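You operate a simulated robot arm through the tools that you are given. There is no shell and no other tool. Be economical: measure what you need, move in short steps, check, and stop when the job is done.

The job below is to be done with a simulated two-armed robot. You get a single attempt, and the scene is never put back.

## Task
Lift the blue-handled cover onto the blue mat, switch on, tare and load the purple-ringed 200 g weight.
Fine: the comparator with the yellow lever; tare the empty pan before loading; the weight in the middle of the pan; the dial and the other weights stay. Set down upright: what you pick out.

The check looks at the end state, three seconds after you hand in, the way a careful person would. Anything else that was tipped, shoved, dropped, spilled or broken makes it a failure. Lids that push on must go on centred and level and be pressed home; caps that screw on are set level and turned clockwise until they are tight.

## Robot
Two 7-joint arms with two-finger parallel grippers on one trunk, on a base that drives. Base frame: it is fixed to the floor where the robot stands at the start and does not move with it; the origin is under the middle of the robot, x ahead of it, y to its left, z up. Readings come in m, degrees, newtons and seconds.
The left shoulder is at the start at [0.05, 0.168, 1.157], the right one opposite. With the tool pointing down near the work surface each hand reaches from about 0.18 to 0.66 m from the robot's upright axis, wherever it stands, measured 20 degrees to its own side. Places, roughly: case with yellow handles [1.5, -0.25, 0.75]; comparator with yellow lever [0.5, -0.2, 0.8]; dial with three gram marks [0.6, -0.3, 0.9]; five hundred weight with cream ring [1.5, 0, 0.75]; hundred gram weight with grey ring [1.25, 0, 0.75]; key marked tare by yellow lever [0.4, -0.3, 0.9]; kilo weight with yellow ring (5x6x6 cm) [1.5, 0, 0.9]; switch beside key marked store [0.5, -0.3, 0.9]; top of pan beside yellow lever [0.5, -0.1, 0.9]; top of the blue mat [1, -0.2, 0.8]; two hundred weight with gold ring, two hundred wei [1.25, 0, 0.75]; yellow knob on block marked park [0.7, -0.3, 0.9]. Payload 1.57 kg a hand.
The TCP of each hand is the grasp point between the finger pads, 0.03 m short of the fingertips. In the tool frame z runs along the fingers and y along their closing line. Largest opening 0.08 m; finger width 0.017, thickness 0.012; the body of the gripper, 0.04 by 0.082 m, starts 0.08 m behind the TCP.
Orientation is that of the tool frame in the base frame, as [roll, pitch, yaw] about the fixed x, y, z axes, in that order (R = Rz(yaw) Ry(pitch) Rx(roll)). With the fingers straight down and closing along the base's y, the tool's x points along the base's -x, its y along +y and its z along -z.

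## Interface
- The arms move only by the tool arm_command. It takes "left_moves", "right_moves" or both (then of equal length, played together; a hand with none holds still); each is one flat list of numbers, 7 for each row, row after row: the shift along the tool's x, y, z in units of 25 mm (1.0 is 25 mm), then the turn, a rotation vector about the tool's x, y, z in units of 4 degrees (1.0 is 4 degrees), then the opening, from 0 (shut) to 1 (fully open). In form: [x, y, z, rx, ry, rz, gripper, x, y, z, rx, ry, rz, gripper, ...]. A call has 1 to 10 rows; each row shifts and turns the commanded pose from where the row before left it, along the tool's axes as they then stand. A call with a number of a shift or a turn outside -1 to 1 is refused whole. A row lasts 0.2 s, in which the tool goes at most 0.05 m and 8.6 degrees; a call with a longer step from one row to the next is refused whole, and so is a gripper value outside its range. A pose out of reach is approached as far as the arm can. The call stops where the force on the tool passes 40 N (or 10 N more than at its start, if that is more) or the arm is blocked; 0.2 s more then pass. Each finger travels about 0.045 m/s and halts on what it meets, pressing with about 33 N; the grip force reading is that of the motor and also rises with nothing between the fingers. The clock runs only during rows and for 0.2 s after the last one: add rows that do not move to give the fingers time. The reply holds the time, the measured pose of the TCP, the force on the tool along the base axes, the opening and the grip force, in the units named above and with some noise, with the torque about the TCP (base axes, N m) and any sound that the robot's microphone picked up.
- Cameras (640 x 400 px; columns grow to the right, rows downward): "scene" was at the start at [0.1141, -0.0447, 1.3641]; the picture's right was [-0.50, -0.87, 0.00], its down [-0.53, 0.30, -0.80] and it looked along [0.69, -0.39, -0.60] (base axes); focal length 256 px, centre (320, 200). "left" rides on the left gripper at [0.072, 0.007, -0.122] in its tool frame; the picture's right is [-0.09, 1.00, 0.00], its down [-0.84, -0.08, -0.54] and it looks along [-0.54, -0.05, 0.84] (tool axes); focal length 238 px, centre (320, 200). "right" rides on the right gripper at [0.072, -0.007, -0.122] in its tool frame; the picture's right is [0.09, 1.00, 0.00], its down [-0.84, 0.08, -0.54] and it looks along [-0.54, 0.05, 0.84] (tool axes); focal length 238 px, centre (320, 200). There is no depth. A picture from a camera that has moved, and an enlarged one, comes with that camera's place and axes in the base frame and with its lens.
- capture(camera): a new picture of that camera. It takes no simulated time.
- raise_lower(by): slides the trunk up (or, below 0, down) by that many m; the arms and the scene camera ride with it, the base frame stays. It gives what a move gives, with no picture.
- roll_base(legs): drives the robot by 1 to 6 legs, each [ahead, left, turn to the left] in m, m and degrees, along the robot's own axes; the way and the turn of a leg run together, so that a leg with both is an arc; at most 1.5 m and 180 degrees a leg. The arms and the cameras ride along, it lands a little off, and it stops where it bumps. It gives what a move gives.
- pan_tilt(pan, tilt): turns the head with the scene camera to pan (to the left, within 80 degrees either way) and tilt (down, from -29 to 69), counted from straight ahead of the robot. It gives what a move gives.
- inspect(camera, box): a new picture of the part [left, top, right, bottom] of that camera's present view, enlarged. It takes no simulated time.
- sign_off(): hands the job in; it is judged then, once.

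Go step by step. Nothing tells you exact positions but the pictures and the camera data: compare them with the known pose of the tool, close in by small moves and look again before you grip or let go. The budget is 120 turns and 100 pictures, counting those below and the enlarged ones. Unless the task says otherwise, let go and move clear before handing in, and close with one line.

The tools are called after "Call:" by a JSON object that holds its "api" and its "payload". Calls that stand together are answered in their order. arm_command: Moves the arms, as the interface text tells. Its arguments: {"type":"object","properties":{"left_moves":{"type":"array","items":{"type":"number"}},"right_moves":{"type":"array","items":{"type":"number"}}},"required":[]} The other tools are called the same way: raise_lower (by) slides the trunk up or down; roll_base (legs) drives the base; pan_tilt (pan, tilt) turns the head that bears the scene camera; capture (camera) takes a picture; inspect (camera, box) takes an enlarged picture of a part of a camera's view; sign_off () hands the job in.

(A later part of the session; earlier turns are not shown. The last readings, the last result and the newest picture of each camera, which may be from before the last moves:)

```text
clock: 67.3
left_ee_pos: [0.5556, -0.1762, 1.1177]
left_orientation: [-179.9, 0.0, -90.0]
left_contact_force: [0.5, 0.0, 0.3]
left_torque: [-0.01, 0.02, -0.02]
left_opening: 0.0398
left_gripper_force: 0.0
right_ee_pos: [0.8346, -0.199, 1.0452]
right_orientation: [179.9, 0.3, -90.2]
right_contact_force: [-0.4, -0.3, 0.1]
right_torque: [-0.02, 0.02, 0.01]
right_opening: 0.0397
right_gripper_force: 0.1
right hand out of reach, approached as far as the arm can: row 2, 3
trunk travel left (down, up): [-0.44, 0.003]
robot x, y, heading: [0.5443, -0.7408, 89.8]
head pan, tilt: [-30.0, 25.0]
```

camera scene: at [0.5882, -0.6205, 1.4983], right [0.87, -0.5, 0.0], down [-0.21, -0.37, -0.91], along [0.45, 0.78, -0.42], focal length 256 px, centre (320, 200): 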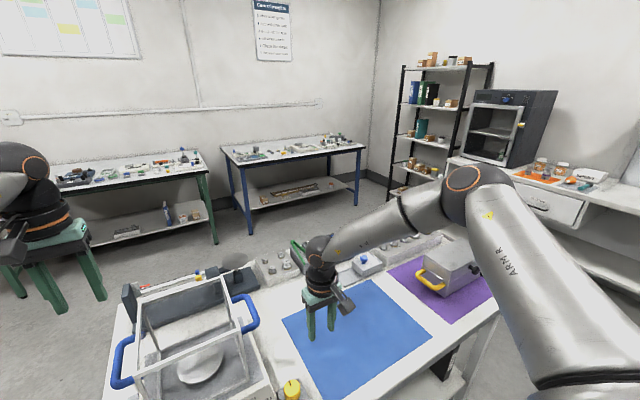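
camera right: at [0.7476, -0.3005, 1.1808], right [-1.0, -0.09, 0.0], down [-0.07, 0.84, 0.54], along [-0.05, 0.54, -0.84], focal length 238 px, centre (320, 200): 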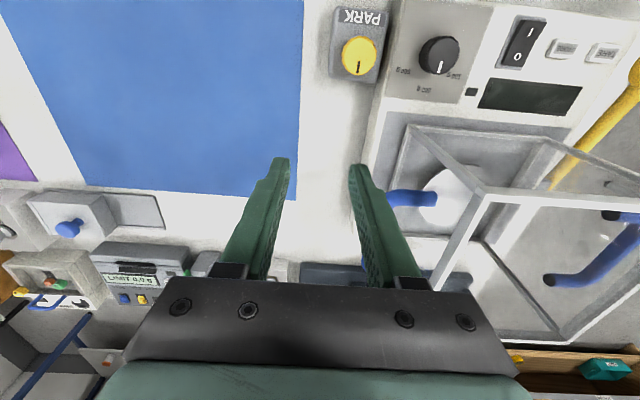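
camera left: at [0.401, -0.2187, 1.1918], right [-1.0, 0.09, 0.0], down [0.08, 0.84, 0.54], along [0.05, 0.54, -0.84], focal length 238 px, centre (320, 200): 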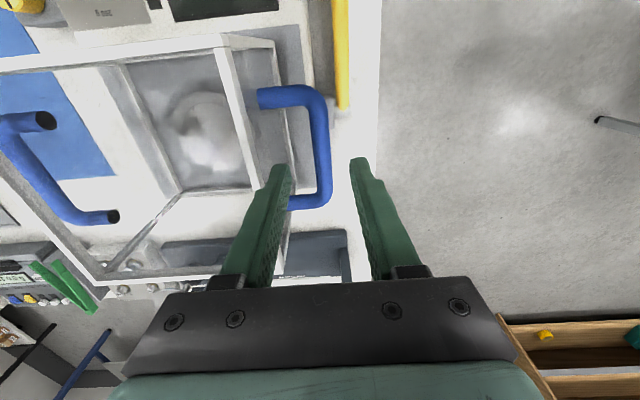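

With the robot 0.16 m further left and about 0.05 m closer, both hands would sit over their handles. I'll raise the right hand for clearance and then creep there.

Call:
{"api": "arm_command", "payload": {"right_moves": [0.4, 0, -1, 0, 0, 0, 0.5, 0, 0, -1, 0, 0, 0, 0.5, 0, 0, -1, 0, 0, 0, 0.5], "left_moves": [0.3, 0, -0.6, 0, 0, 0, 0.5, 0, 0, 0, 0, 0, 0, 0.5, 0, 0, 0, 0, 0, 0, 0.5]}}

Call:
{"api": "roll_base", "payload": {"legs": [[0, 0.162, 0], [0.03, 0, 0]]}}

Call:
{"api": "roll_base", "payload": {"legs": [[0.03, 0, 0]]}}

Call:
{"api": "pan_tilt", "payload": {"pan": -10, "tilt": 50}}

Call:
{"api": "capture", "payload": {"camera": "scene"}}

```text
clock: 68.1
left_ee_pos: [0.5558, -0.185, 1.1342]
left_orientation: [-180.0, 0.1, -90.1]
left_contact_force: [0.2, 0.0, -0.3]
left_torque: [0.02, 0.02, 0.01]
left_opening: 0.04
left_gripper_force: 0.0
right_ee_pos: [0.8365, -0.2097, 1.1226]
right_orientation: [179.9, 0.1, -90.2]
right_contact_force: [-0.3, -0.1, 1.0]
right_torque: [0.02, 0.01, 0.03]
right_opening: 0.0397
right_gripper_force: 0.0
trunk travel left (down, up): [-0.44, 0.003]
robot x, y, heading: [0.542, -0.7379, 89.7]
head pan, tilt: [-30.0, 25.0]
```

```text
clock: 70.6
left_ee_pos: [0.3927, -0.1535, 1.1334]
left_orientation: [180.0, 0.0, -89.8]
left_contact_force: [0.0, -0.7, -1.0]
left_torque: [-0.03, 0.01, -0.04]
left_opening: 0.0399
left_gripper_force: 0.1
right_ee_pos: [0.6733, -0.1768, 1.1203]
right_orientation: [179.9, 0.0, -90.1]
right_contact_force: [0.3, 0.1, -0.7]
right_torque: [-0.02, -0.04, -0.02]
right_opening: 0.0398
right_gripper_force: 0.0
trunk travel left (down, up): [-0.44, 0.003]
robot x, y, heading: [0.379, -0.71, 90.3]
head pan, tilt: [-30.0, 25.0]
```

```text
clock: 71.4
left_ee_pos: [0.3925, -0.1256, 1.1338]
left_orientation: [-180.0, 0.0, -89.8]
left_contact_force: [-0.4, -0.2, -1.0]
left_torque: [0.01, 0.01, -0.02]
left_opening: 0.0401
left_gripper_force: 0.2
right_ee_pos: [0.673, -0.149, 1.1205]
right_orientation: [179.9, 0.1, -90.0]
right_contact_force: [-0.1, -0.1, -0.1]
right_torque: [-0.02, -0.03, -0.02]
right_opening: 0.0401
right_gripper_force: 0.0
trunk travel left (down, up): [-0.44, 0.003]
robot x, y, heading: [0.3809, -0.6804, 90.1]
head pan, tilt: [-30.0, 25.0]
```

```text
clock: 72.3
left_ee_pos: [0.3931, -0.1263, 1.1342]
left_orientation: [179.9, 0.1, -89.8]
left_contact_force: [-0.6, -0.2, 0.1]
left_torque: [-0.01, -0.01, 0.02]
left_opening: 0.0398
left_gripper_force: 0.0
right_ee_pos: [0.6729, -0.1489, 1.1223]
right_orientation: [179.9, 0.1, -90.0]
right_contact_force: [-0.1, -0.4, 0.2]
right_torque: [-0.01, 0.0, 0.02]
right_opening: 0.0401
right_gripper_force: 0.1
trunk travel left (down, up): [-0.44, 0.003]
robot x, y, heading: [0.3843, -0.6826, 90.1]
head pan, tilt: [-10.0, 50.0]
```

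```text
77 pictures are left
camera scene: at [0.3938, -0.5656, 1.4608], right [0.98, -0.17, 0.0], down [-0.13, -0.75, -0.64], along [0.11, 0.63, -0.77], focal length 256 px, centre (320, 200)
```

scene: 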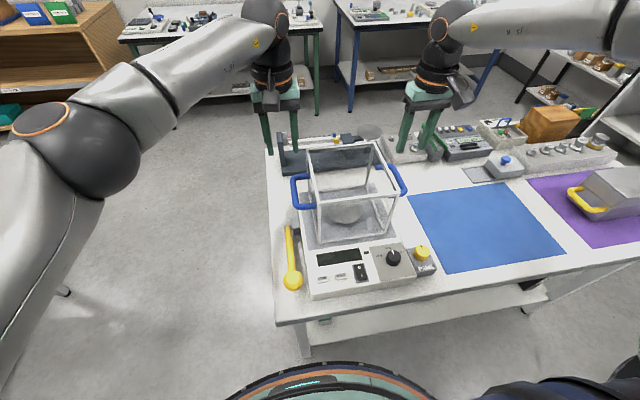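

Both hands are now above the handles with no bump. I'll align the left hand and check with both wrist cameras.

Call:
{"api": "arm_command", "payload": {"left_moves": [0.96, -0.48, 0.5, 0, 0, 0, 0.5, 0, 0, 0, 0, 0, 0, 0.5]}}

Call:
{"api": "capture", "payload": {"camera": "left"}}

Call:
{"api": "capture", "payload": {"camera": "right"}}

Call:
{"api": "inspect", "payload": {"camera": "scene", "box": [240, 60, 480, 260]}}

```text
clock: 72.9
left_ee_pos: [0.4063, -0.1498, 1.1207]
left_orientation: [-179.9, 0.1, -89.8]
left_contact_force: [1.0, 0.0, 0.2]
left_torque: [0.0, -0.01, 0.0]
left_opening: 0.0401
left_gripper_force: 0.1
right_ee_pos: [0.6734, -0.1487, 1.1204]
right_orientation: [179.9, 0.1, -89.9]
right_contact_force: [0.4, 0.3, 0.7]
right_torque: [-0.01, 0.0, 0.01]
right_opening: 0.0399
right_gripper_force: 0.1
trunk travel left (down, up): [-0.44, 0.003]
robot x, y, heading: [0.3848, -0.6815, 90.2]
head pan, tilt: [-10.0, 50.0]
```

```text
76 pictures are left
camera left: at [0.4011, -0.2213, 1.2421], right [-1.0, 0.09, 0.0], down [0.07, 0.84, 0.54], along [0.05, 0.54, -0.84], focal length 238 px, centre (320, 200)
```

left: 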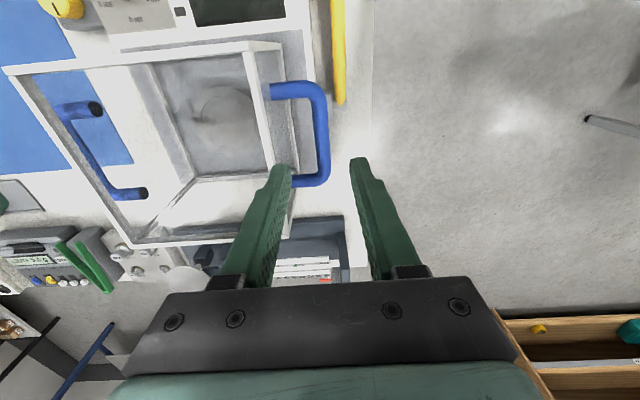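

```text
75 pictures are left
camera right: at [0.6795, -0.2199, 1.2437], right [-1.0, -0.09, 0.0], down [-0.08, 0.84, 0.54], along [-0.05, 0.54, -0.84], focal length 238 px, centre (320, 200)
```

right: 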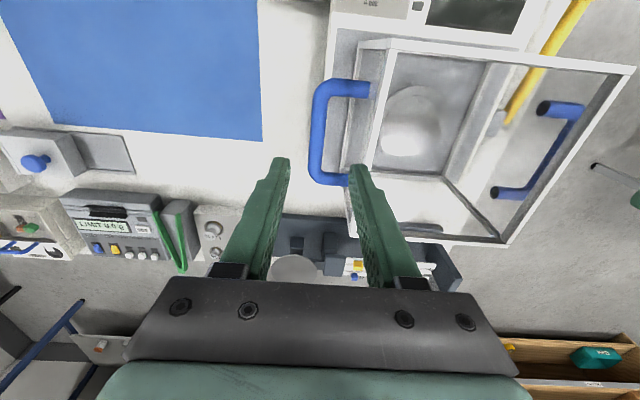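

```text
2.00 times, centred on (360, 160) of scene
camera zoom: at [0.3938, -0.5656, 1.4607], right [0.99, -0.17, 0.0], down [-0.13, -0.75, -0.64], along [0.11, 0.63, -0.77], focal length 513 px, centre (240, 280)
```

zoom: 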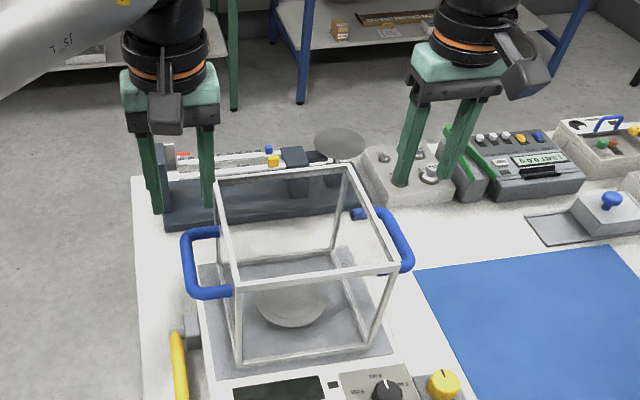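

The point under each TCP projects right on each bar's middle. I'll lower the trunk most of the way and re-check.

Call:
{"api": "raise_lower", "payload": {"by": -0.1}}

Call:
{"api": "capture", "payload": {"camera": "left"}}

Call:
{"api": "capture", "payload": {"camera": "right"}}

Call:
{"api": "capture", "payload": {"camera": "scene"}}

```text
clock: 74.2
left_ee_pos: [0.4056, -0.152, 1.0207]
left_orientation: [180.0, 0.2, -89.9]
left_contact_force: [0.1, 0.1, -0.4]
left_torque: [0.03, 0.01, -0.01]
left_opening: 0.04
left_gripper_force: 0.0
right_ee_pos: [0.673, -0.1502, 1.0225]
right_orientation: [180.0, 0.0, -90.1]
right_contact_force: [0.5, 0.8, 0.4]
right_torque: [0.01, 0.04, 0.01]
right_opening: 0.04
right_gripper_force: 0.1
trunk travel left (down, up): [-0.34, 0.103]
robot x, y, heading: [0.3853, -0.6801, 90.4]
head pan, tilt: [-10.0, 50.0]
```

```text
73 pictures are left
camera left: at [0.4011, -0.2216, 1.1423], right [-1.0, 0.09, 0.0], down [0.07, 0.84, 0.54], along [0.05, 0.54, -0.84], focal length 238 px, centre (320, 200)
```

left: 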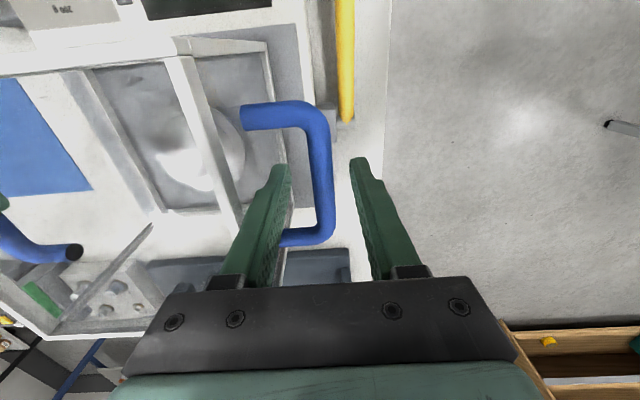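

```text
72 pictures are left
camera right: at [0.6793, -0.2202, 1.1439], right [-1.0, -0.09, 0.0], down [-0.08, 0.84, 0.54], along [-0.05, 0.54, -0.84], focal length 238 px, centre (320, 200)
```

right: 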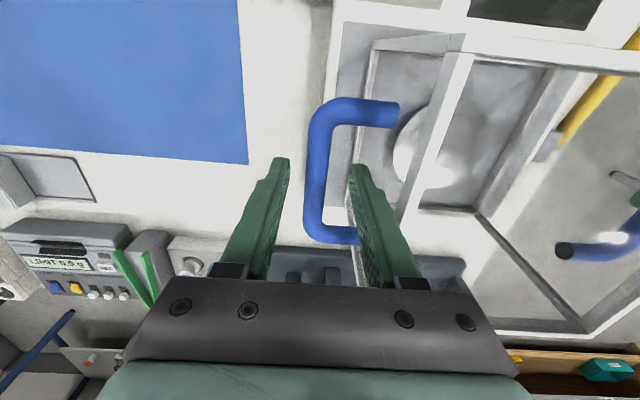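

```text
71 pictures are left
camera scene: at [0.3937, -0.5659, 1.3608], right [0.99, -0.17, 0.0], down [-0.13, -0.75, -0.64], along [0.11, 0.63, -0.77], focal length 256 px, centre (320, 200)
```

scene: 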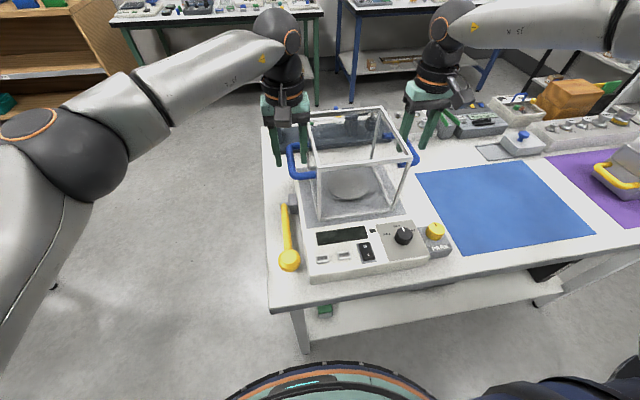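

Bars lie between the fingers on both sides. Lowering 0.031 m more and closing.

Call:
{"api": "raise_lower", "payload": {"by": -0.031}}

Call:
{"api": "arm_command", "payload": {"left_moves": [0, 0, 0, 0, 0, 0, 0.35, 0, 0, 0, 0, 0, 0, 0.2, 0, 0, 0, 0, 0, 0, 0, 0, 0, 0, 0, 0, 0, 0, 0, 0, 0, 0, 0, 0, 0], "right_moves": [0, 0, 0, 0, 0, 0, 0.35, 0, 0, 0, 0, 0, 0, 0.2, 0, 0, 0, 0, 0, 0, 0, 0, 0, 0, 0, 0, 0, 0, 0, 0, 0, 0, 0, 0, 0]}}

Call:
{"api": "capture", "payload": {"camera": "left"}}

Call:
{"api": "capture", "payload": {"camera": "right"}}

```text
clock: 75.0
left_ee_pos: [0.4058, -0.1507, 0.9896]
left_orientation: [-180.0, 0.1, -89.7]
left_contact_force: [0.5, -0.3, 0.1]
left_torque: [0.0, -0.02, 0.01]
left_opening: 0.0401
left_gripper_force: 0.1
right_ee_pos: [0.6737, -0.1481, 0.9926]
right_orientation: [179.9, 0.2, -90.0]
right_contact_force: [0.7, -0.4, -0.2]
right_torque: [0.0, 0.0, 0.0]
right_opening: 0.0402
right_gripper_force: 0.1
trunk travel left (down, up): [-0.309, 0.134]
robot x, y, heading: [0.3794, -0.6837, 90.0]
head pan, tilt: [-10.0, 50.0]
```

```text
clock: 76.2
left_ee_pos: [0.4058, -0.1516, 0.9899]
left_orientation: [180.0, -0.1, -89.8]
left_contact_force: [-9.7, -1.7, 1.3]
left_torque: [-0.09, -0.01, -0.14]
left_opening: 0.0155
left_gripper_force: 31.5
right_ee_pos: [0.6735, -0.15, 0.99]
right_orientation: [-180.0, 0.1, -90.1]
right_contact_force: [10.6, 1.5, 0.3]
right_torque: [0.04, 0.01, -0.02]
right_opening: 0.0156
right_gripper_force: 31.9
trunk travel left (down, up): [-0.309, 0.134]
robot x, y, heading: [0.3792, -0.6843, 90.1]
head pan, tilt: [-10.0, 50.0]
```

```text
70 pictures are left
camera left: at [0.4007, -0.2213, 1.1113], right [-1.0, 0.09, 0.0], down [0.07, 0.84, 0.54], along [0.05, 0.54, -0.84], focal length 238 px, centre (320, 200)
```

left: 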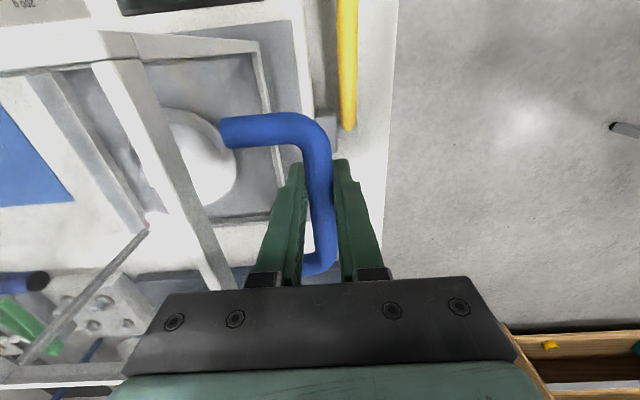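

```text
69 pictures are left
camera right: at [0.6804, -0.2201, 1.1128], right [-1.0, -0.09, 0.0], down [-0.08, 0.84, 0.54], along [-0.05, 0.54, -0.84], focal length 238 px, centre (320, 200)
```

right: 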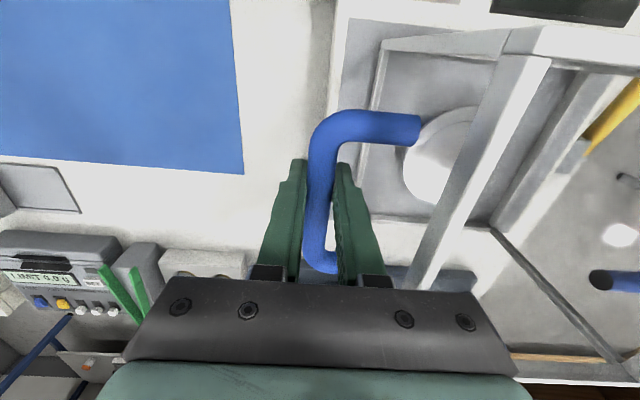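

Both bars are gripped. Lifting slowly with the trunk.

Call:
{"api": "raise_lower", "payload": {"by": 0.03}}

Call:
{"api": "capture", "payload": {"camera": "scene"}}

```text
clock: 77.0
left_ee_pos: [0.4056, -0.1498, 1.0189]
left_orientation: [179.8, 0.1, -89.7]
left_contact_force: [-16.3, -1.3, -3.8]
left_torque: [-0.16, 0.03, -0.23]
left_opening: 0.0156
left_gripper_force: 31.2
right_ee_pos: [0.6744, -0.1494, 1.0194]
right_orientation: [179.9, 0.0, -90.1]
right_contact_force: [14.4, 1.4, -3.4]
right_torque: [0.05, 0.07, -0.07]
right_opening: 0.0156
right_gripper_force: 32.0
trunk travel left (down, up): [-0.339, 0.104]
robot x, y, heading: [0.3831, -0.6821, 89.9]
head pan, tilt: [-10.0, 50.0]
```

```text
68 pictures are left
camera scene: at [0.3941, -0.5647, 1.3596], right [0.99, -0.17, 0.0], down [-0.13, -0.76, -0.64], along [0.11, 0.63, -0.77], focal length 256 px, centre (320, 200)
```

scene: 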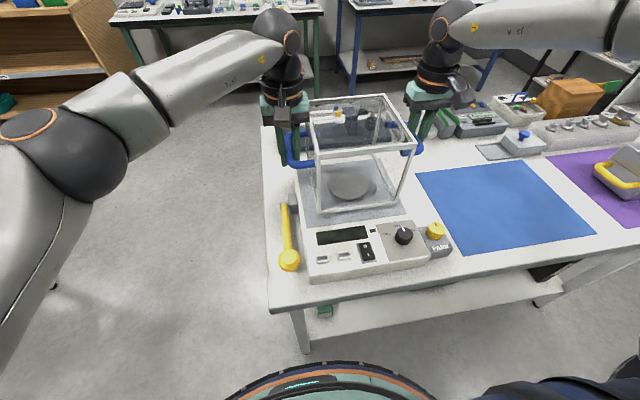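

The cover is free and level, about 0.7 kg. Raising further, then driving sideways to the mat.

Call:
{"api": "raise_lower", "payload": {"by": 0.1}}

Call:
{"api": "roll_base", "payload": {"legs": [[-0.04, 0, 0], [0, -0.427, 0]]}}

Call:
{"api": "capture", "payload": {"camera": "scene"}}

Call:
{"api": "capture", "payload": {"camera": "left"}}

Call:
{"api": "capture", "payload": {"camera": "right"}}

```text
clock: 78.3
left_ee_pos: [0.4055, -0.1494, 1.1206]
left_orientation: [179.9, 0.0, -89.8]
left_contact_force: [-18.0, -0.2, -3.8]
left_torque: [0.1, -0.03, -0.04]
left_opening: 0.0156
left_gripper_force: 31.6
right_ee_pos: [0.6752, -0.1482, 1.1199]
right_orientation: [-179.9, 0.1, -90.1]
right_contact_force: [16.6, 0.1, -4.4]
right_torque: [-0.18, 0.03, 0.04]
right_opening: 0.0154
right_gripper_force: 30.7
trunk travel left (down, up): [-0.439, 0.004]
robot x, y, heading: [0.3847, -0.6793, 89.9]
head pan, tilt: [-10.0, 50.0]
```

```text
clock: 83.0
left_ee_pos: [0.8351, -0.1907, 1.1194]
left_orientation: [179.9, -0.1, -90.2]
left_contact_force: [-18.4, 0.2, -3.4]
left_torque: [-0.02, -0.03, -0.07]
left_opening: 0.0157
left_gripper_force: 31.8
right_ee_pos: [1.1044, -0.1911, 1.1198]
right_orientation: [-179.9, 0.0, -90.3]
right_contact_force: [18.0, 1.5, -4.5]
right_torque: [-0.07, 0.0, 0.0]
right_opening: 0.0157
right_gripper_force: 31.2
trunk travel left (down, up): [-0.439, 0.004]
robot x, y, heading: [0.809, -0.7168, 89.5]
head pan, tilt: [-10.0, 50.0]
```

```text
67 pictures are left
camera scene: at [0.8219, -0.6054, 1.4596], right [0.98, -0.18, 0.0], down [-0.14, -0.75, -0.64], along [0.11, 0.63, -0.77], focal length 256 px, centre (320, 200)
```

scene: 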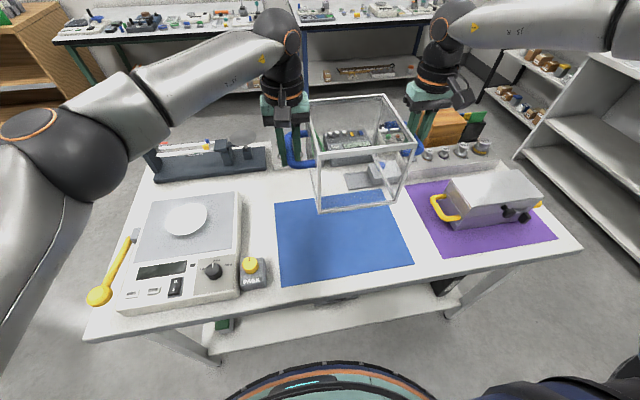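

```text
66 pictures are left
camera left: at [0.8308, -0.2612, 1.2409], right [-1.0, 0.09, 0.0], down [0.08, 0.84, 0.54], along [0.05, 0.54, -0.84], focal length 238 px, centre (320, 200)
```

left: 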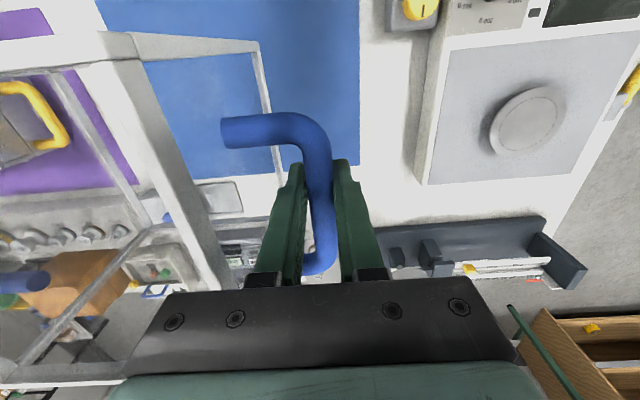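

```text
65 pictures are left
camera right: at [1.1103, -0.2616, 1.242], right [-1.0, -0.09, 0.0], down [-0.07, 0.84, 0.54], along [-0.04, 0.54, -0.84], focal length 238 px, centre (320, 200)
```

right: 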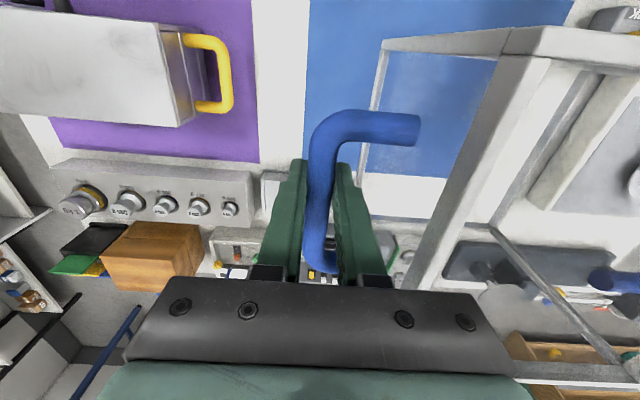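

The mat centre measures about (0.947, −0.194); the cover centre is at x 0.970. I'll shift 2 cm left and lower.

Call:
{"api": "roll_base", "payload": {"legs": [[0, 0.022, 0]]}}

Call:
{"api": "raise_lower", "payload": {"by": -0.17}}

Call:
{"api": "capture", "payload": {"camera": "scene"}}

```text
clock: 83.9
left_ee_pos: [0.8137, -0.1897, 1.1193]
left_orientation: [179.8, 0.0, -90.1]
left_contact_force: [-0.1, -0.9, -3.6]
left_torque: [-0.02, -0.01, -0.11]
left_opening: 0.0153
left_gripper_force: 31.1
right_ee_pos: [1.0828, -0.1904, 1.1193]
right_orientation: [-179.9, 0.1, -90.3]
right_contact_force: [-0.8, 0.8, -3.7]
right_torque: [-0.08, -0.04, 0.02]
right_opening: 0.0155
right_gripper_force: 31.4
trunk travel left (down, up): [-0.439, 0.004]
robot x, y, heading: [0.786, -0.719, 89.7]
head pan, tilt: [-10.0, 50.0]
```

```text
clock: 85.9
left_ee_pos: [0.8155, -0.1902, 0.9497]
left_orientation: [179.8, -0.1, -90.0]
left_contact_force: [1.0, -1.5, -4.9]
left_torque: [-0.04, 0.01, -0.1]
left_opening: 0.0155
left_gripper_force: 31.1
right_ee_pos: [1.083, -0.1917, 0.9488]
right_orientation: [-179.8, 0.1, -90.4]
right_contact_force: [-1.4, 0.4, -4.3]
right_torque: [-0.06, 0.0, 0.01]
right_opening: 0.0155
right_gripper_force: 31.0
trunk travel left (down, up): [-0.269, 0.174]
robot x, y, heading: [0.7885, -0.7213, 89.7]
head pan, tilt: [-10.0, 50.0]
```

```text
64 pictures are left
camera scene: at [0.7998, -0.6056, 1.2897], right [0.98, -0.18, 0.0], down [-0.14, -0.75, -0.64], along [0.11, 0.63, -0.77], focal length 256 px, centre (320, 200)
```

scene: 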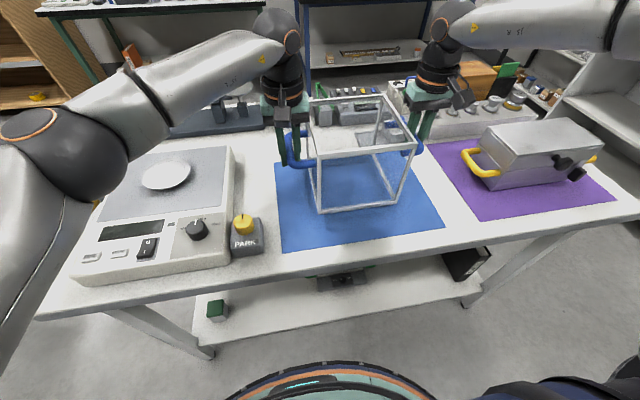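

The cover is hovering over the mat, about 2–3 cm up. Lowering with the arms so that contact stops the motion.

Call:
{"api": "arm_command", "payload": {"left_moves": [0, 0, 0.15, 0, 0, 0, 0, 0, 0, 0.15, 0, 0, 0, 0, 0, 0, 0.15, 0, 0, 0, 0, 0, 0, 0.15, 0, 0, 0, 0, 0, 0, 0.15, 0, 0, 0, 0, 0, 0, 0.1, 0, 0, 0, 0, 0, 0, 0.1, 0, 0, 0, 0], "right_moves": [0, 0, 0.15, 0, 0, 0, 0, 0, 0, 0.15, 0, 0, 0, 0, 0, 0, 0.15, 0, 0, 0, 0, 0, 0, 0.15, 0, 0, 0, 0, 0, 0, 0.15, 0, 0, 0, 0, 0, 0, 0.1, 0, 0, 0, 0, 0, 0, 0.1, 0, 0, 0, 0]}}

```text
clock: 87.5
left_ee_pos: [0.8147, -0.1921, 0.9334]
left_orientation: [-179.8, 0.9, -90.0]
left_contact_force: [2.7, 13.3, 37.1]
left_torque: [-0.24, 0.0, -0.04]
left_opening: 0.0157
left_gripper_force: 31.4
right_ee_pos: [1.0829, -0.1909, 0.9359]
right_orientation: [-179.8, 1.1, -90.4]
right_contact_force: [8.9, 1.6, 37.9]
right_torque: [-0.35, -0.02, 0.1]
right_opening: 0.0155
right_gripper_force: 31.2
trunk travel left (down, up): [-0.269, 0.174]
robot x, y, heading: [0.7904, -0.7188, 90.0]
head pan, tilt: [-10.0, 50.0]
```

Contact made. I'll ease the pressing off before releasing.

Call:
{"api": "arm_command", "payload": {"left_moves": [0, 0, -0.15, 0, 0, 0, 0, 0, 0, -0.1, 0, 0, 0, 0, 0, 0, 0, 0, 0, 0, 0], "right_moves": [0, 0, -0.15, 0, 0, 0, 0, 0, 0, -0.1, 0, 0, 0, 0, 0, 0, 0, 0, 0, 0, 0]}}

Call:
{"api": "capture", "payload": {"camera": "scene"}}

```text
clock: 88.3
left_ee_pos: [0.8139, -0.1938, 0.9343]
left_orientation: [179.9, 0.2, -90.3]
left_contact_force: [2.2, 3.4, 19.1]
left_torque: [0.32, 0.02, 0.02]
left_opening: 0.0156
left_gripper_force: 31.3
right_ee_pos: [1.0822, -0.1921, 0.9352]
right_orientation: [-179.7, 0.6, -90.3]
right_contact_force: [2.6, 7.8, 19.8]
right_torque: [0.23, 0.04, 0.05]
right_opening: 0.0155
right_gripper_force: 31.2
trunk travel left (down, up): [-0.269, 0.174]
robot x, y, heading: [0.7858, -0.7199, 89.7]
head pan, tilt: [-10.0, 50.0]
```

```text
63 pictures are left
camera scene: at [0.799, -0.6083, 1.2898], right [0.98, -0.18, 0.0], down [-0.14, -0.75, -0.64], along [0.11, 0.63, -0.76], focal length 256 px, centre (320, 200)
```

scene: 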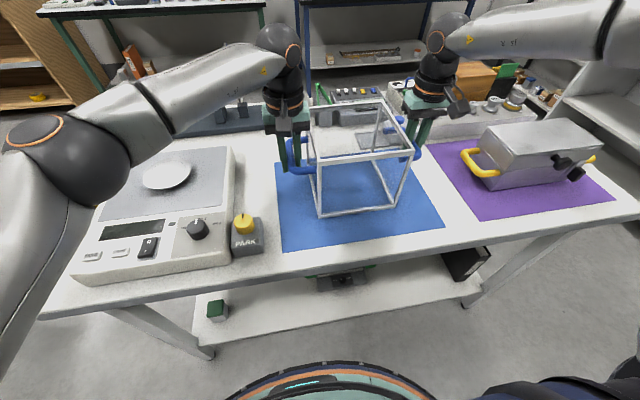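

Call:
{"api": "arm_command", "payload": {"left_moves": [0, 0, -0.15, 0, 0, 0, 0, 0, 0, -0.05, 0, 0, 0, 0, 0, 0, 0, 0, 0, 0, 0, 0, 0, 0, 0, 0, 0, 0.3, 0, 0, 0, 0, 0, 0, 0.45, 0, 0, 0, 0, 0, 0, 0.45], "right_moves": [0, 0, -0.15, 0, 0, 0, 0, 0, 0, -0.05, 0, 0, 0, 0, 0, 0, 0, 0, 0, 0, 0, 0, 0, 0, 0, 0, 0, 0.3, 0, 0, 0, 0, 0, 0, 0.45, 0, 0, 0, 0, 0, 0, 0.45]}}

Call:
{"api": "raise_lower", "payload": {"by": 0.15}}

Call:
{"api": "capture", "payload": {"camera": "scene"}}

```text
clock: 89.7
left_ee_pos: [0.8139, -0.1922, 0.9359]
left_orientation: [179.9, 0.0, -90.1]
left_contact_force: [0.5, 0.3, -0.3]
left_torque: [0.0, 0.0, -0.01]
left_opening: 0.0359
left_gripper_force: 0.1
right_ee_pos: [1.0837, -0.1922, 0.9367]
right_orientation: [-179.8, 0.1, -90.5]
right_contact_force: [-0.4, 0.3, -0.1]
right_torque: [-0.03, -0.04, -0.01]
right_opening: 0.0362
right_gripper_force: 0.1
trunk travel left (down, up): [-0.269, 0.174]
robot x, y, heading: [0.7871, -0.7214, 89.9]
head pan, tilt: [-10.0, 50.0]
```

```text
clock: 91.4
left_ee_pos: [0.8151, -0.1908, 1.0873]
left_orientation: [179.9, 0.0, -90.1]
left_contact_force: [-0.7, 0.3, -0.7]
left_torque: [0.01, -0.02, -0.01]
left_opening: 0.036
left_gripper_force: 0.1
right_ee_pos: [1.0848, -0.1916, 1.087]
right_orientation: [-179.8, 0.1, -90.4]
right_contact_force: [0.0, -0.1, 0.6]
right_torque: [-0.06, 0.01, -0.01]
right_opening: 0.0356
right_gripper_force: 0.1
trunk travel left (down, up): [-0.419, 0.024]
robot x, y, heading: [0.7864, -0.7218, 89.9]
head pan, tilt: [-10.0, 50.0]
```

```text
62 pictures are left
camera scene: at [0.7996, -0.606, 1.4397], right [0.98, -0.18, 0.0], down [-0.14, -0.75, -0.64], along [0.11, 0.63, -0.77], focal length 256 px, centre (320, 200)
```

scene: 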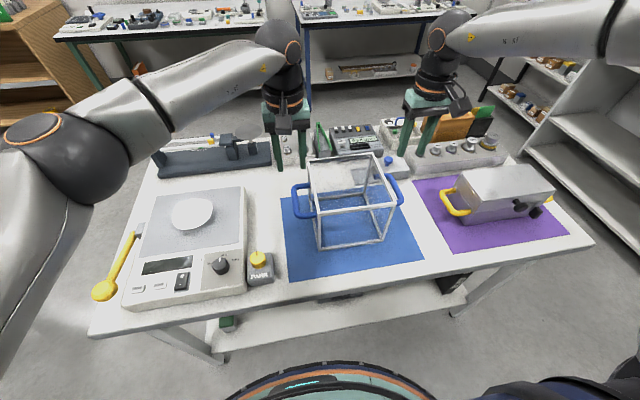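

The cover stands on the mat. Next I'll drive back to the comparator so the left hand can reach the switch and the TARE key.

Call:
{"api": "roll_base", "payload": {"legs": [[0, 0.27, 0]]}}

Call:
{"api": "arm_command", "payload": {"left_moves": [0.9, 0, 0, 0, 0, 0, 0.3, 0.9, 0, 0, 0, 0, 0, 0.1, 0.9, 0, 0, 0, 0, 0, 0, 0.9, 0, 0, 0, 0, 0, 0, 0.9, 0, 0, 0, 0, 0, 0, 0.9, 0, 0, 0, 0, 0, 0], "right_moves": [0.9, -0.5, -0.6, 0, 0, 0, 0.5, 0.9, -0.5, -0.6, 0, 0, 0, 0.5, 0.9, -0.5, -0.6, 0, 0, 0, 0.5, 0.9, -0.5, 0, 0, 0, 0, 0.5, 0.9, -0.5, 0, 0, 0, 0, 0.5, 0.9, -0.5, 0, 0, 0, 0, 0.5]}}

Call:
{"api": "capture", "payload": {"camera": "left"}}

Call:
{"api": "pan_tilt", "payload": {"pan": 5, "tilt": 55}}

Call:
{"api": "capture", "payload": {"camera": "scene"}}

```text
clock: 94.4
left_ee_pos: [0.5411, -0.19, 1.0875]
left_orientation: [179.9, -0.1, -90.0]
left_contact_force: [0.1, 0.5, 0.9]
left_torque: [0.02, -0.02, -0.05]
left_opening: 0.0362
left_gripper_force: 0.0
right_ee_pos: [0.8095, -0.1895, 1.0878]
right_orientation: [-179.7, 0.1, -90.0]
right_contact_force: [0.4, 0.3, -0.7]
right_torque: [-0.02, -0.01, 0.03]
right_opening: 0.0362
right_gripper_force: 0.2
trunk travel left (down, up): [-0.419, 0.024]
robot x, y, heading: [0.5143, -0.7223, 89.9]
head pan, tilt: [-10.0, 50.0]
```

```text
clock: 95.8
left_ee_pos: [0.5408, -0.3268, 1.0886]
left_orientation: [-180.0, 0.0, -89.9]
left_contact_force: [0.8, 0.5, -0.7]
left_torque: [0.05, 0.01, -0.01]
left_opening: 0.0
left_gripper_force: 21.8
right_ee_pos: [0.8872, -0.3272, 1.1319]
right_orientation: [-179.9, 0.1, -90.1]
right_contact_force: [-0.9, -0.7, -0.4]
right_torque: [-0.02, 0.03, 0.0]
right_opening: 0.0401
right_gripper_force: 0.0
trunk travel left (down, up): [-0.419, 0.024]
robot x, y, heading: [0.516, -0.7212, 89.9]
head pan, tilt: [-10.0, 50.0]
```

```text
61 pictures are left
camera left: at [0.5364, -0.3971, 1.2086], right [-1.0, 0.09, 0.0], down [0.08, 0.84, 0.54], along [0.05, 0.54, -0.84], focal length 238 px, centre (320, 200)
```

left: 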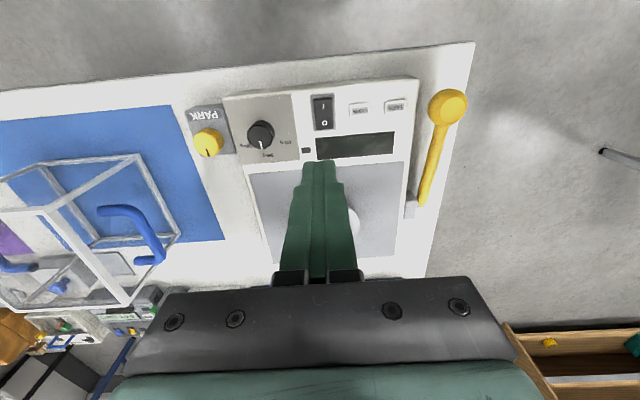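

```text
clock: 96.5
left_ee_pos: [0.5408, -0.3242, 1.0869]
left_orientation: [180.0, 0.0, -89.9]
left_contact_force: [0.7, 0.0, 0.0]
left_torque: [-0.01, -0.01, 0.0]
left_opening: 0.0
left_gripper_force: 20.9
right_ee_pos: [0.8865, -0.3268, 1.1326]
right_orientation: [-179.8, 0.1, -90.1]
right_contact_force: [-0.2, -0.3, -0.1]
right_torque: [-0.01, 0.0, 0.0]
right_opening: 0.0398
right_gripper_force: 0.0
trunk travel left (down, up): [-0.419, 0.024]
robot x, y, heading: [0.5154, -0.7165, 90.0]
head pan, tilt: [5.0, 55.0]
```

```text
60 pictures are left
camera scene: at [0.5089, -0.6096, 1.4333], right [1.0, 0.09, 0.0], down [0.07, -0.82, -0.57], along [-0.05, 0.57, -0.82], focal length 256 px, centre (320, 200)
```

scene: 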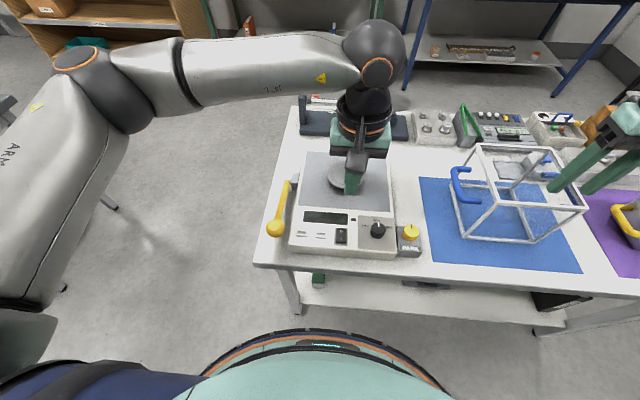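

Call:
{"api": "inspect", "payload": {"camera": "scene", "box": [280, 180, 440, 280]}}

Call:
{"api": "inspect", "payload": {"camera": "left", "box": [220, 70, 440, 190]}}

```text
4.00 times, centred on (360, 230) of scene
camera zoom: at [0.5089, -0.6096, 1.4333], right [1.0, 0.09, 0.0], down [0.07, -0.82, -0.57], along [-0.05, 0.57, -0.82], focal length 1026 px, centre (160, 80)
```

zoom: 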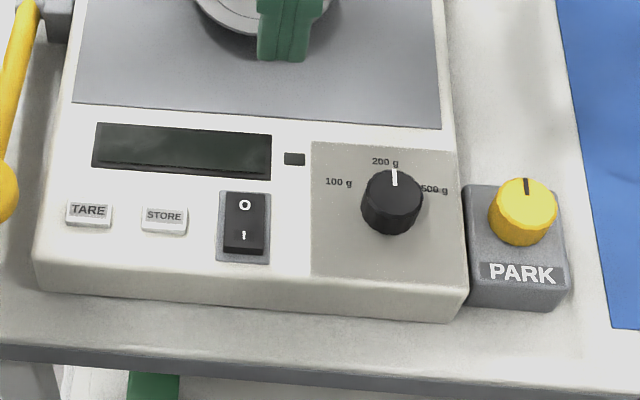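

```text
2.91 times, centred on (330, 130) of left
camera zoom: at [0.536, -0.3959, 1.2085], right [-1.0, 0.09, 0.0], down [0.08, 0.84, 0.54], along [0.05, 0.54, -0.84], focal length 693 px, centre (291, 404)
```

zoom: 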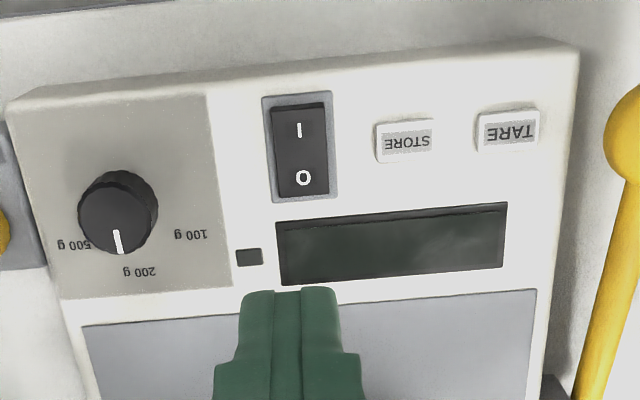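

The dial already points at 200 g. The switch's "I" end is at about (0.536, −0.329, 0.869) and is the raised end; TARE is at (0.439, −0.318, 0.866). I'll bring the closed left fingers above the "I" end.

Call:
{"api": "arm_command", "payload": {"left_moves": [0.2, 0.2, 1, 0, 0, 0, 0, 0, 0, 1, 0, 0, 0, 0, 0, 0, 1, 0, 0, 0, 0, 0, 0, 1, 0, 0, 0, 0, 0, 0, 1, 0, 0, 0, 0, 0, 0, 1, 0, 0, 0, 0, 0, 0, 0.6, 0, 0, 0, 0, 0, 0, 0, 0, 0, 0, 0]}}

Call:
{"api": "capture", "payload": {"camera": "left"}}

Call:
{"api": "inspect", "payload": {"camera": "scene", "box": [280, 180, 440, 280]}}

```text
clock: 98.3
left_ee_pos: [0.5373, -0.3285, 0.9232]
left_orientation: [179.9, 0.0, -89.9]
left_contact_force: [-0.9, -0.3, 0.6]
left_torque: [-0.01, -0.03, 0.0]
left_opening: 0.0
left_gripper_force: 21.7
right_ee_pos: [0.886, -0.3246, 1.1317]
right_orientation: [-179.9, 0.0, -90.1]
right_contact_force: [-1.0, 0.2, 0.5]
right_torque: [0.01, 0.01, -0.03]
right_opening: 0.04
right_gripper_force: 0.0
trunk travel left (down, up): [-0.419, 0.024]
robot x, y, heading: [0.5154, -0.7193, 89.8]
head pan, tilt: [5.0, 55.0]
```

```text
57 pictures are left
camera left: at [0.5321, -0.4, 1.0436], right [-1.0, 0.09, 0.0], down [0.08, 0.84, 0.54], along [0.05, 0.54, -0.84], focal length 238 px, centre (320, 200)
```

left: 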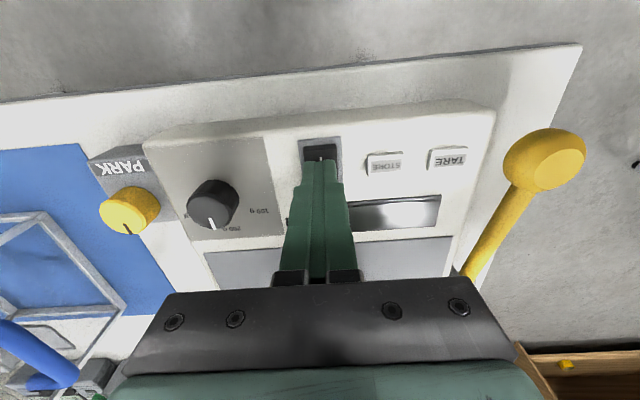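

```text
4.00 times, centred on (360, 230) of scene
camera zoom: at [0.5088, -0.6096, 1.4332], right [1.0, 0.09, 0.0], down [0.07, -0.82, -0.57], along [-0.05, 0.57, -0.82], focal length 1026 px, centre (160, 80)
```

zoom: 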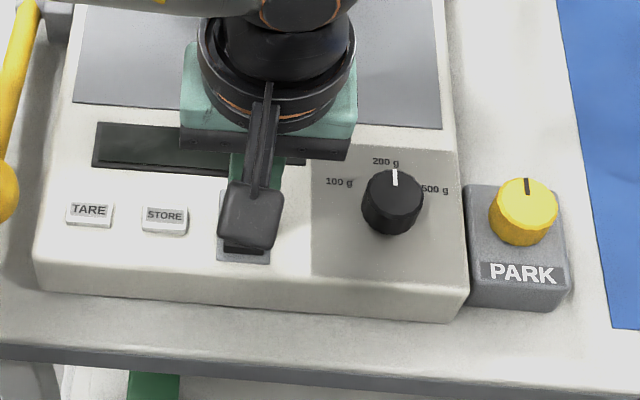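

Call:
{"api": "arm_command", "payload": {"left_moves": [0.1, 0, 0.4, 0, 0, 0, 0, 0, 0, 0.4, 0, 0, 0, 0, 0, 0, 0.12, 0, 0, 0, 0, 0, 0, 0.12, 0, 0, 0, 0, 0, 0, 0.12, 0, 0, 0, 0]}}

```text
clock: 98.9
left_ee_pos: [0.5384, -0.3311, 0.9136]
left_orientation: [-179.8, 0.4, -90.0]
left_contact_force: [-7.1, -8.8, 24.3]
left_torque: [-0.23, 0.26, 0.11]
left_opening: 0.0
left_gripper_force: 21.2
right_ee_pos: [0.8842, -0.3263, 1.1322]
right_orientation: [-179.7, 0.1, -90.0]
right_contact_force: [0.3, 0.3, -0.2]
right_torque: [0.01, -0.01, -0.03]
right_opening: 0.0404
right_gripper_force: 0.0
trunk travel left (down, up): [-0.419, 0.024]
robot x, y, heading: [0.5109, -0.7206, 90.1]
head pan, tilt: [5.0, 55.0]
stopped in row 2 (left hand): the force on the tool passed its limit at 50 N (the readings are from after the stop); the commanded pose is now the measured one
```

Call:
{"api": "arm_command", "payload": {"left_moves": [0, 0, -1, 0, 0, 0, 0, 0, 0, -1, 0, 0, 0, 0, -1, 0, -1, 0, 0, 0, 0, -1, 0, 0, 0, 0, 0, 0, -1, 0, 0, 0, 0, 0, 0]}}

Call:
{"api": "inspect", "payload": {"camera": "scene", "box": [280, 180, 440, 280]}}

Call:
{"api": "inspect", "payload": {"camera": "left", "box": [220, 70, 440, 190]}}

```text
clock: 100.1
left_ee_pos: [0.5382, -0.2564, 0.9874]
left_orientation: [-179.9, 0.3, -90.0]
left_contact_force: [0.5, 0.0, -0.3]
left_torque: [0.02, 0.01, 0.02]
left_opening: 0.0002
left_gripper_force: 21.0
right_ee_pos: [0.8846, -0.3265, 1.1331]
right_orientation: [-179.8, 0.1, -90.0]
right_contact_force: [0.6, 0.1, -0.8]
right_torque: [0.03, -0.03, 0.02]
right_opening: 0.0398
right_gripper_force: 0.1
trunk travel left (down, up): [-0.419, 0.024]
robot x, y, heading: [0.5196, -0.7194, 90.0]
head pan, tilt: [5.0, 55.0]
```

```text
4.00 times, centred on (360, 230) of scene
camera zoom: at [0.5088, -0.6093, 1.4332], right [1.0, 0.09, 0.0], down [0.07, -0.82, -0.57], along [-0.05, 0.57, -0.82], focal length 1026 px, centre (160, 80)
```

zoom: 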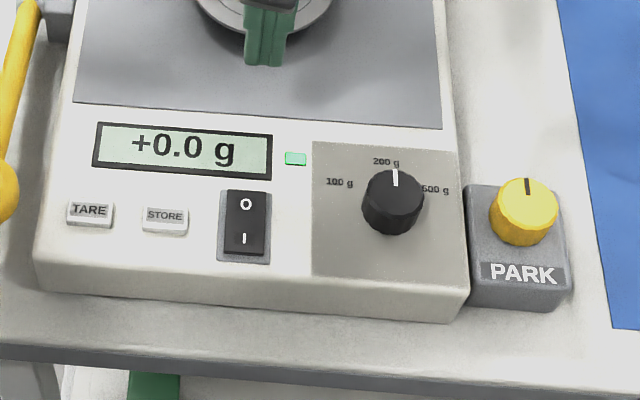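

```text
2.91 times, centred on (330, 130) of left
camera zoom: at [0.533, -0.3275, 1.1085], right [-1.0, 0.09, 0.0], down [0.08, 0.83, 0.55], along [0.05, 0.54, -0.84], focal length 693 px, centre (291, 404)
```

zoom: 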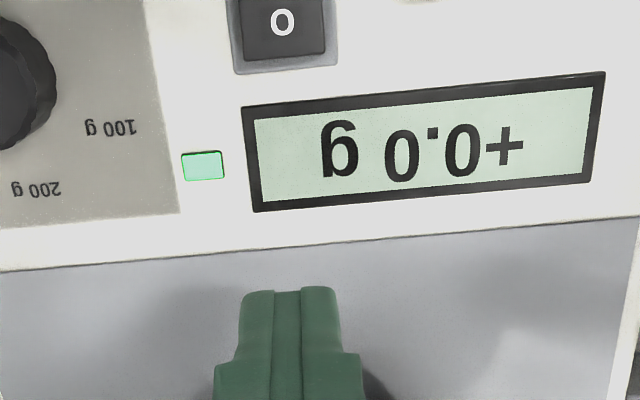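

It's on and reads +0.0 g. Now over to the TARE key, descending gently.

Call:
{"api": "arm_command", "payload": {"left_moves": [0.62, 1, 0, 0, 0, 0, 0, 0.62, 1, 0, 0, 0, 0, 0, 0.62, 1, 0, 0, 0, 0, 0, 0.6, 0.98, 0, 0, 0, 0, 0, 0, 0, 0.8, 0, 0, 0, 0, 0, 0, 0.8, 0, 0, 0, 0, 0, 0, 0.7, 0, 0, 0, 0, 0, 0, 0, 0, 0, 0, 0]}}

Call:
{"api": "capture", "payload": {"camera": "left"}}

Call:
{"api": "inspect", "payload": {"camera": "scene", "box": [270, 180, 400, 280]}}

```text
clock: 101.9
left_ee_pos: [0.4375, -0.3154, 0.9284]
left_orientation: [-180.0, 0.4, -89.9]
left_contact_force: [-0.3, 0.0, -0.1]
left_torque: [0.01, -0.01, -0.04]
left_opening: 0.0
left_gripper_force: 21.6
right_ee_pos: [0.8839, -0.3262, 1.1321]
right_orientation: [-179.9, 0.0, -90.1]
right_contact_force: [-0.8, -0.5, 0.2]
right_torque: [0.02, -0.01, 0.01]
right_opening: 0.0399
right_gripper_force: 0.0
trunk travel left (down, up): [-0.419, 0.024]
robot x, y, heading: [0.515, -0.7208, 90.2]
head pan, tilt: [5.0, 55.0]
```

```text
53 pictures are left
camera left: at [0.4327, -0.3876, 1.05], right [-1.0, 0.09, 0.0], down [0.08, 0.83, 0.55], along [0.05, 0.55, -0.84], focal length 238 px, centre (320, 200)
```

left: 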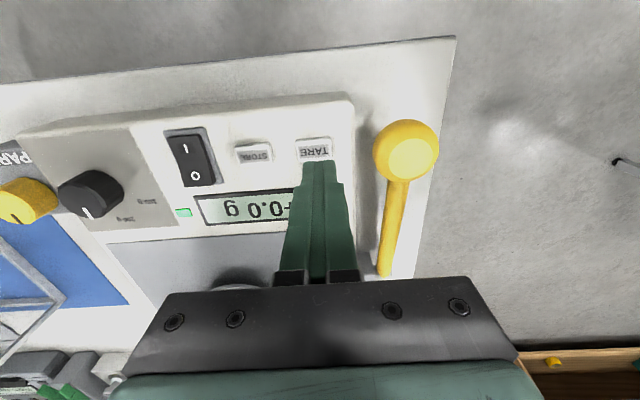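

```text
4.00 times, centred on (335, 230) of scene
camera zoom: at [0.5086, -0.6097, 1.4332], right [1.0, 0.09, 0.0], down [0.07, -0.82, -0.57], along [-0.05, 0.57, -0.82], focal length 1026 px, centre (260, 80)
```

zoom: 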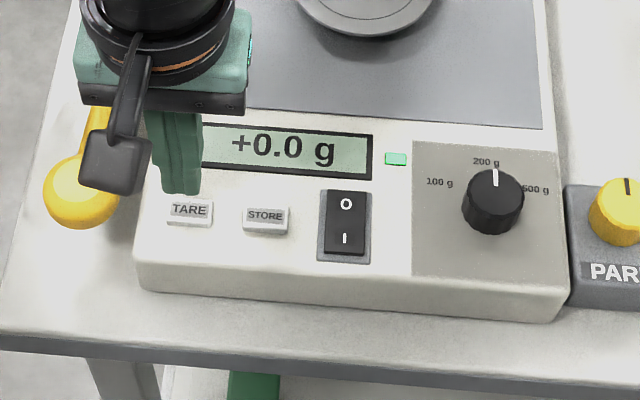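

Call:
{"api": "arm_command", "payload": {"left_moves": [0.08, 0.05, 0.2, 0, 0, 0, 0, 0, 0, 0.1, 0, 0, 0, 0, 0, 0, 0.1, 0, 0, 0, 0, 0, 0, 0.08, 0, 0, 0, 0, 0, 0, 0.08, 0, 0, 0, 0, 0, 0, 0.08, 0, 0, 0, 0, 0, 0, 0.08, 0, 0, 0, 0, 0, 0, 0.08, 0, 0, 0, 0, 0, 0, 0.08, 0, 0, 0, 0, 0, 0, 0.08, 0, 0, 0, 0]}}

Call:
{"api": "inspect", "payload": {"camera": "scene", "box": [270, 180, 400, 280]}}

```text
clock: 104.1
left_ee_pos: [0.4377, -0.3189, 0.9063]
left_orientation: [-179.9, 0.5, -89.9]
left_contact_force: [-0.7, -0.1, 10.6]
left_torque: [-0.02, 0.02, 0.0]
left_opening: 0.0
left_gripper_force: 21.3
right_ee_pos: [0.8862, -0.3267, 1.132]
right_orientation: [-180.0, 0.1, -90.1]
right_contact_force: [-0.4, 0.3, 0.3]
right_torque: [-0.01, -0.01, -0.01]
right_opening: 0.0399
right_gripper_force: 0.0
trunk travel left (down, up): [-0.419, 0.024]
robot x, y, heading: [0.5175, -0.718, 90.1]
head pan, tilt: [5.0, 55.0]
heard: click
```

```text
4.00 times, centred on (335, 230) of scene
camera zoom: at [0.5087, -0.6104, 1.4335], right [1.0, 0.09, 0.0], down [0.07, -0.82, -0.57], along [-0.05, 0.57, -0.82], focal length 1026 px, centre (260, 80)
```

zoom: 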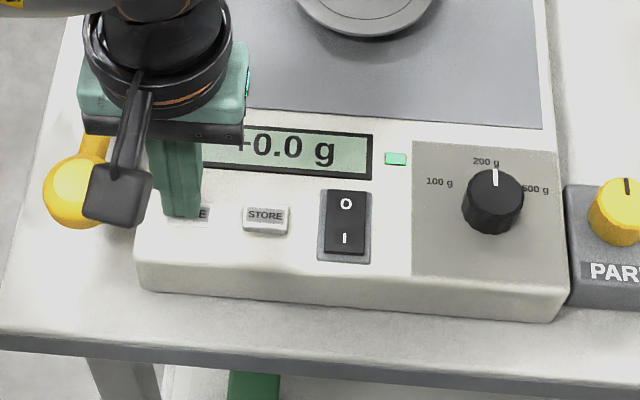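

A click was heard: TARE is pressed. I'll lift off, check the display, and then look at the weight racks.

Call:
{"api": "arm_command", "payload": {"left_moves": [0, 0, -0.5, 0, 0, 0, 0, 0, 0, -1, 0, 0, 0, 0, 0, 0, -1, 0, 0, 0, 0, 0, 0, -1, 0, 0, 0, 0, 0, 0, -1, 0, 0, 0, 0, 0, 0, -1, 0, 0, 0, 0, 0, 0, -1, 0, 0, 0, 0]}}

Call:
{"api": "inspect", "payload": {"camera": "scene", "box": [270, 180, 400, 280]}}

Call:
{"api": "pan_tilt", "payload": {"pan": -40, "tilt": 40}}

Call:
{"api": "capture", "payload": {"camera": "scene"}}

```text
clock: 105.7
left_ee_pos: [0.4354, -0.3218, 1.0687]
left_orientation: [-179.9, 0.4, -89.9]
left_contact_force: [0.3, -0.6, -0.7]
left_torque: [0.03, 0.01, -0.02]
left_opening: 0.0
left_gripper_force: 22.1
right_ee_pos: [0.8866, -0.3249, 1.132]
right_orientation: [-179.7, 0.2, -90.2]
right_contact_force: [0.9, 0.4, -0.4]
right_torque: [0.01, 0.02, -0.01]
right_opening: 0.0398
right_gripper_force: 0.2
trunk travel left (down, up): [-0.419, 0.024]
robot x, y, heading: [0.5158, -0.7183, 90.0]
head pan, tilt: [5.0, 55.0]
```

```text
4.00 times, centred on (335, 230) of scene
camera zoom: at [0.5088, -0.6097, 1.4332], right [1.0, 0.09, 0.0], down [0.07, -0.82, -0.57], along [-0.05, 0.57, -0.82], focal length 1026 px, centre (260, 80)
```

zoom: 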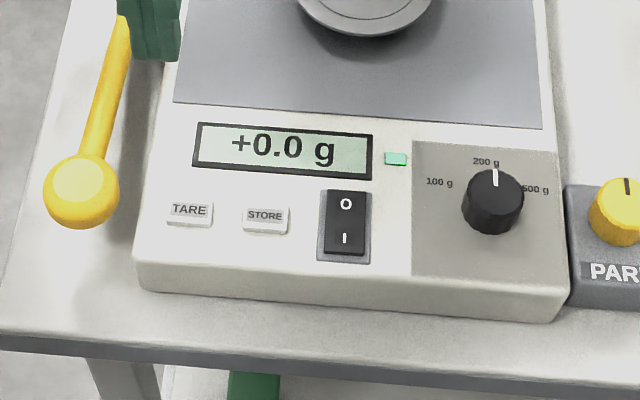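

```text
clock: 106.8
left_ee_pos: [0.4373, -0.3202, 1.0675]
left_orientation: [-179.9, 0.5, -89.9]
left_contact_force: [-0.6, -0.4, 0.0]
left_torque: [0.0, -0.02, -0.01]
left_opening: 0.0004
left_gripper_force: 20.6
right_ee_pos: [0.8851, -0.3266, 1.132]
right_orientation: [-179.8, 0.0, -90.1]
right_contact_force: [0.3, 0.1, 0.0]
right_torque: [0.0, -0.01, 0.03]
right_opening: 0.0401
right_gripper_force: 0.1
trunk travel left (down, up): [-0.419, 0.024]
robot x, y, heading: [0.517, -0.7189, 90.0]
head pan, tilt: [-40.0, 40.0]
```

```text
49 pictures are left
camera scene: at [0.5695, -0.6162, 1.4539], right [0.77, -0.64, 0.0], down [-0.41, -0.49, -0.77], along [0.49, 0.59, -0.64], focal length 256 px, centre (320, 200)
```

scene: 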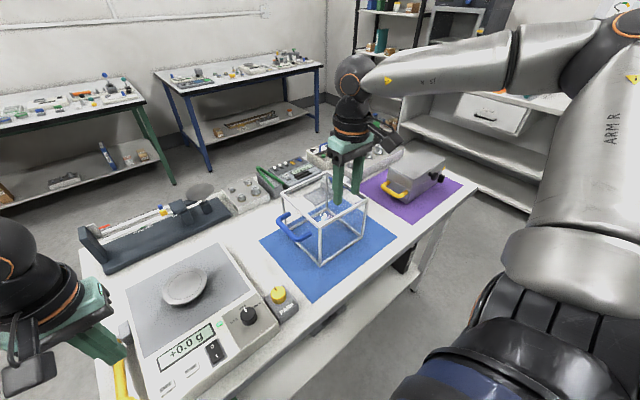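

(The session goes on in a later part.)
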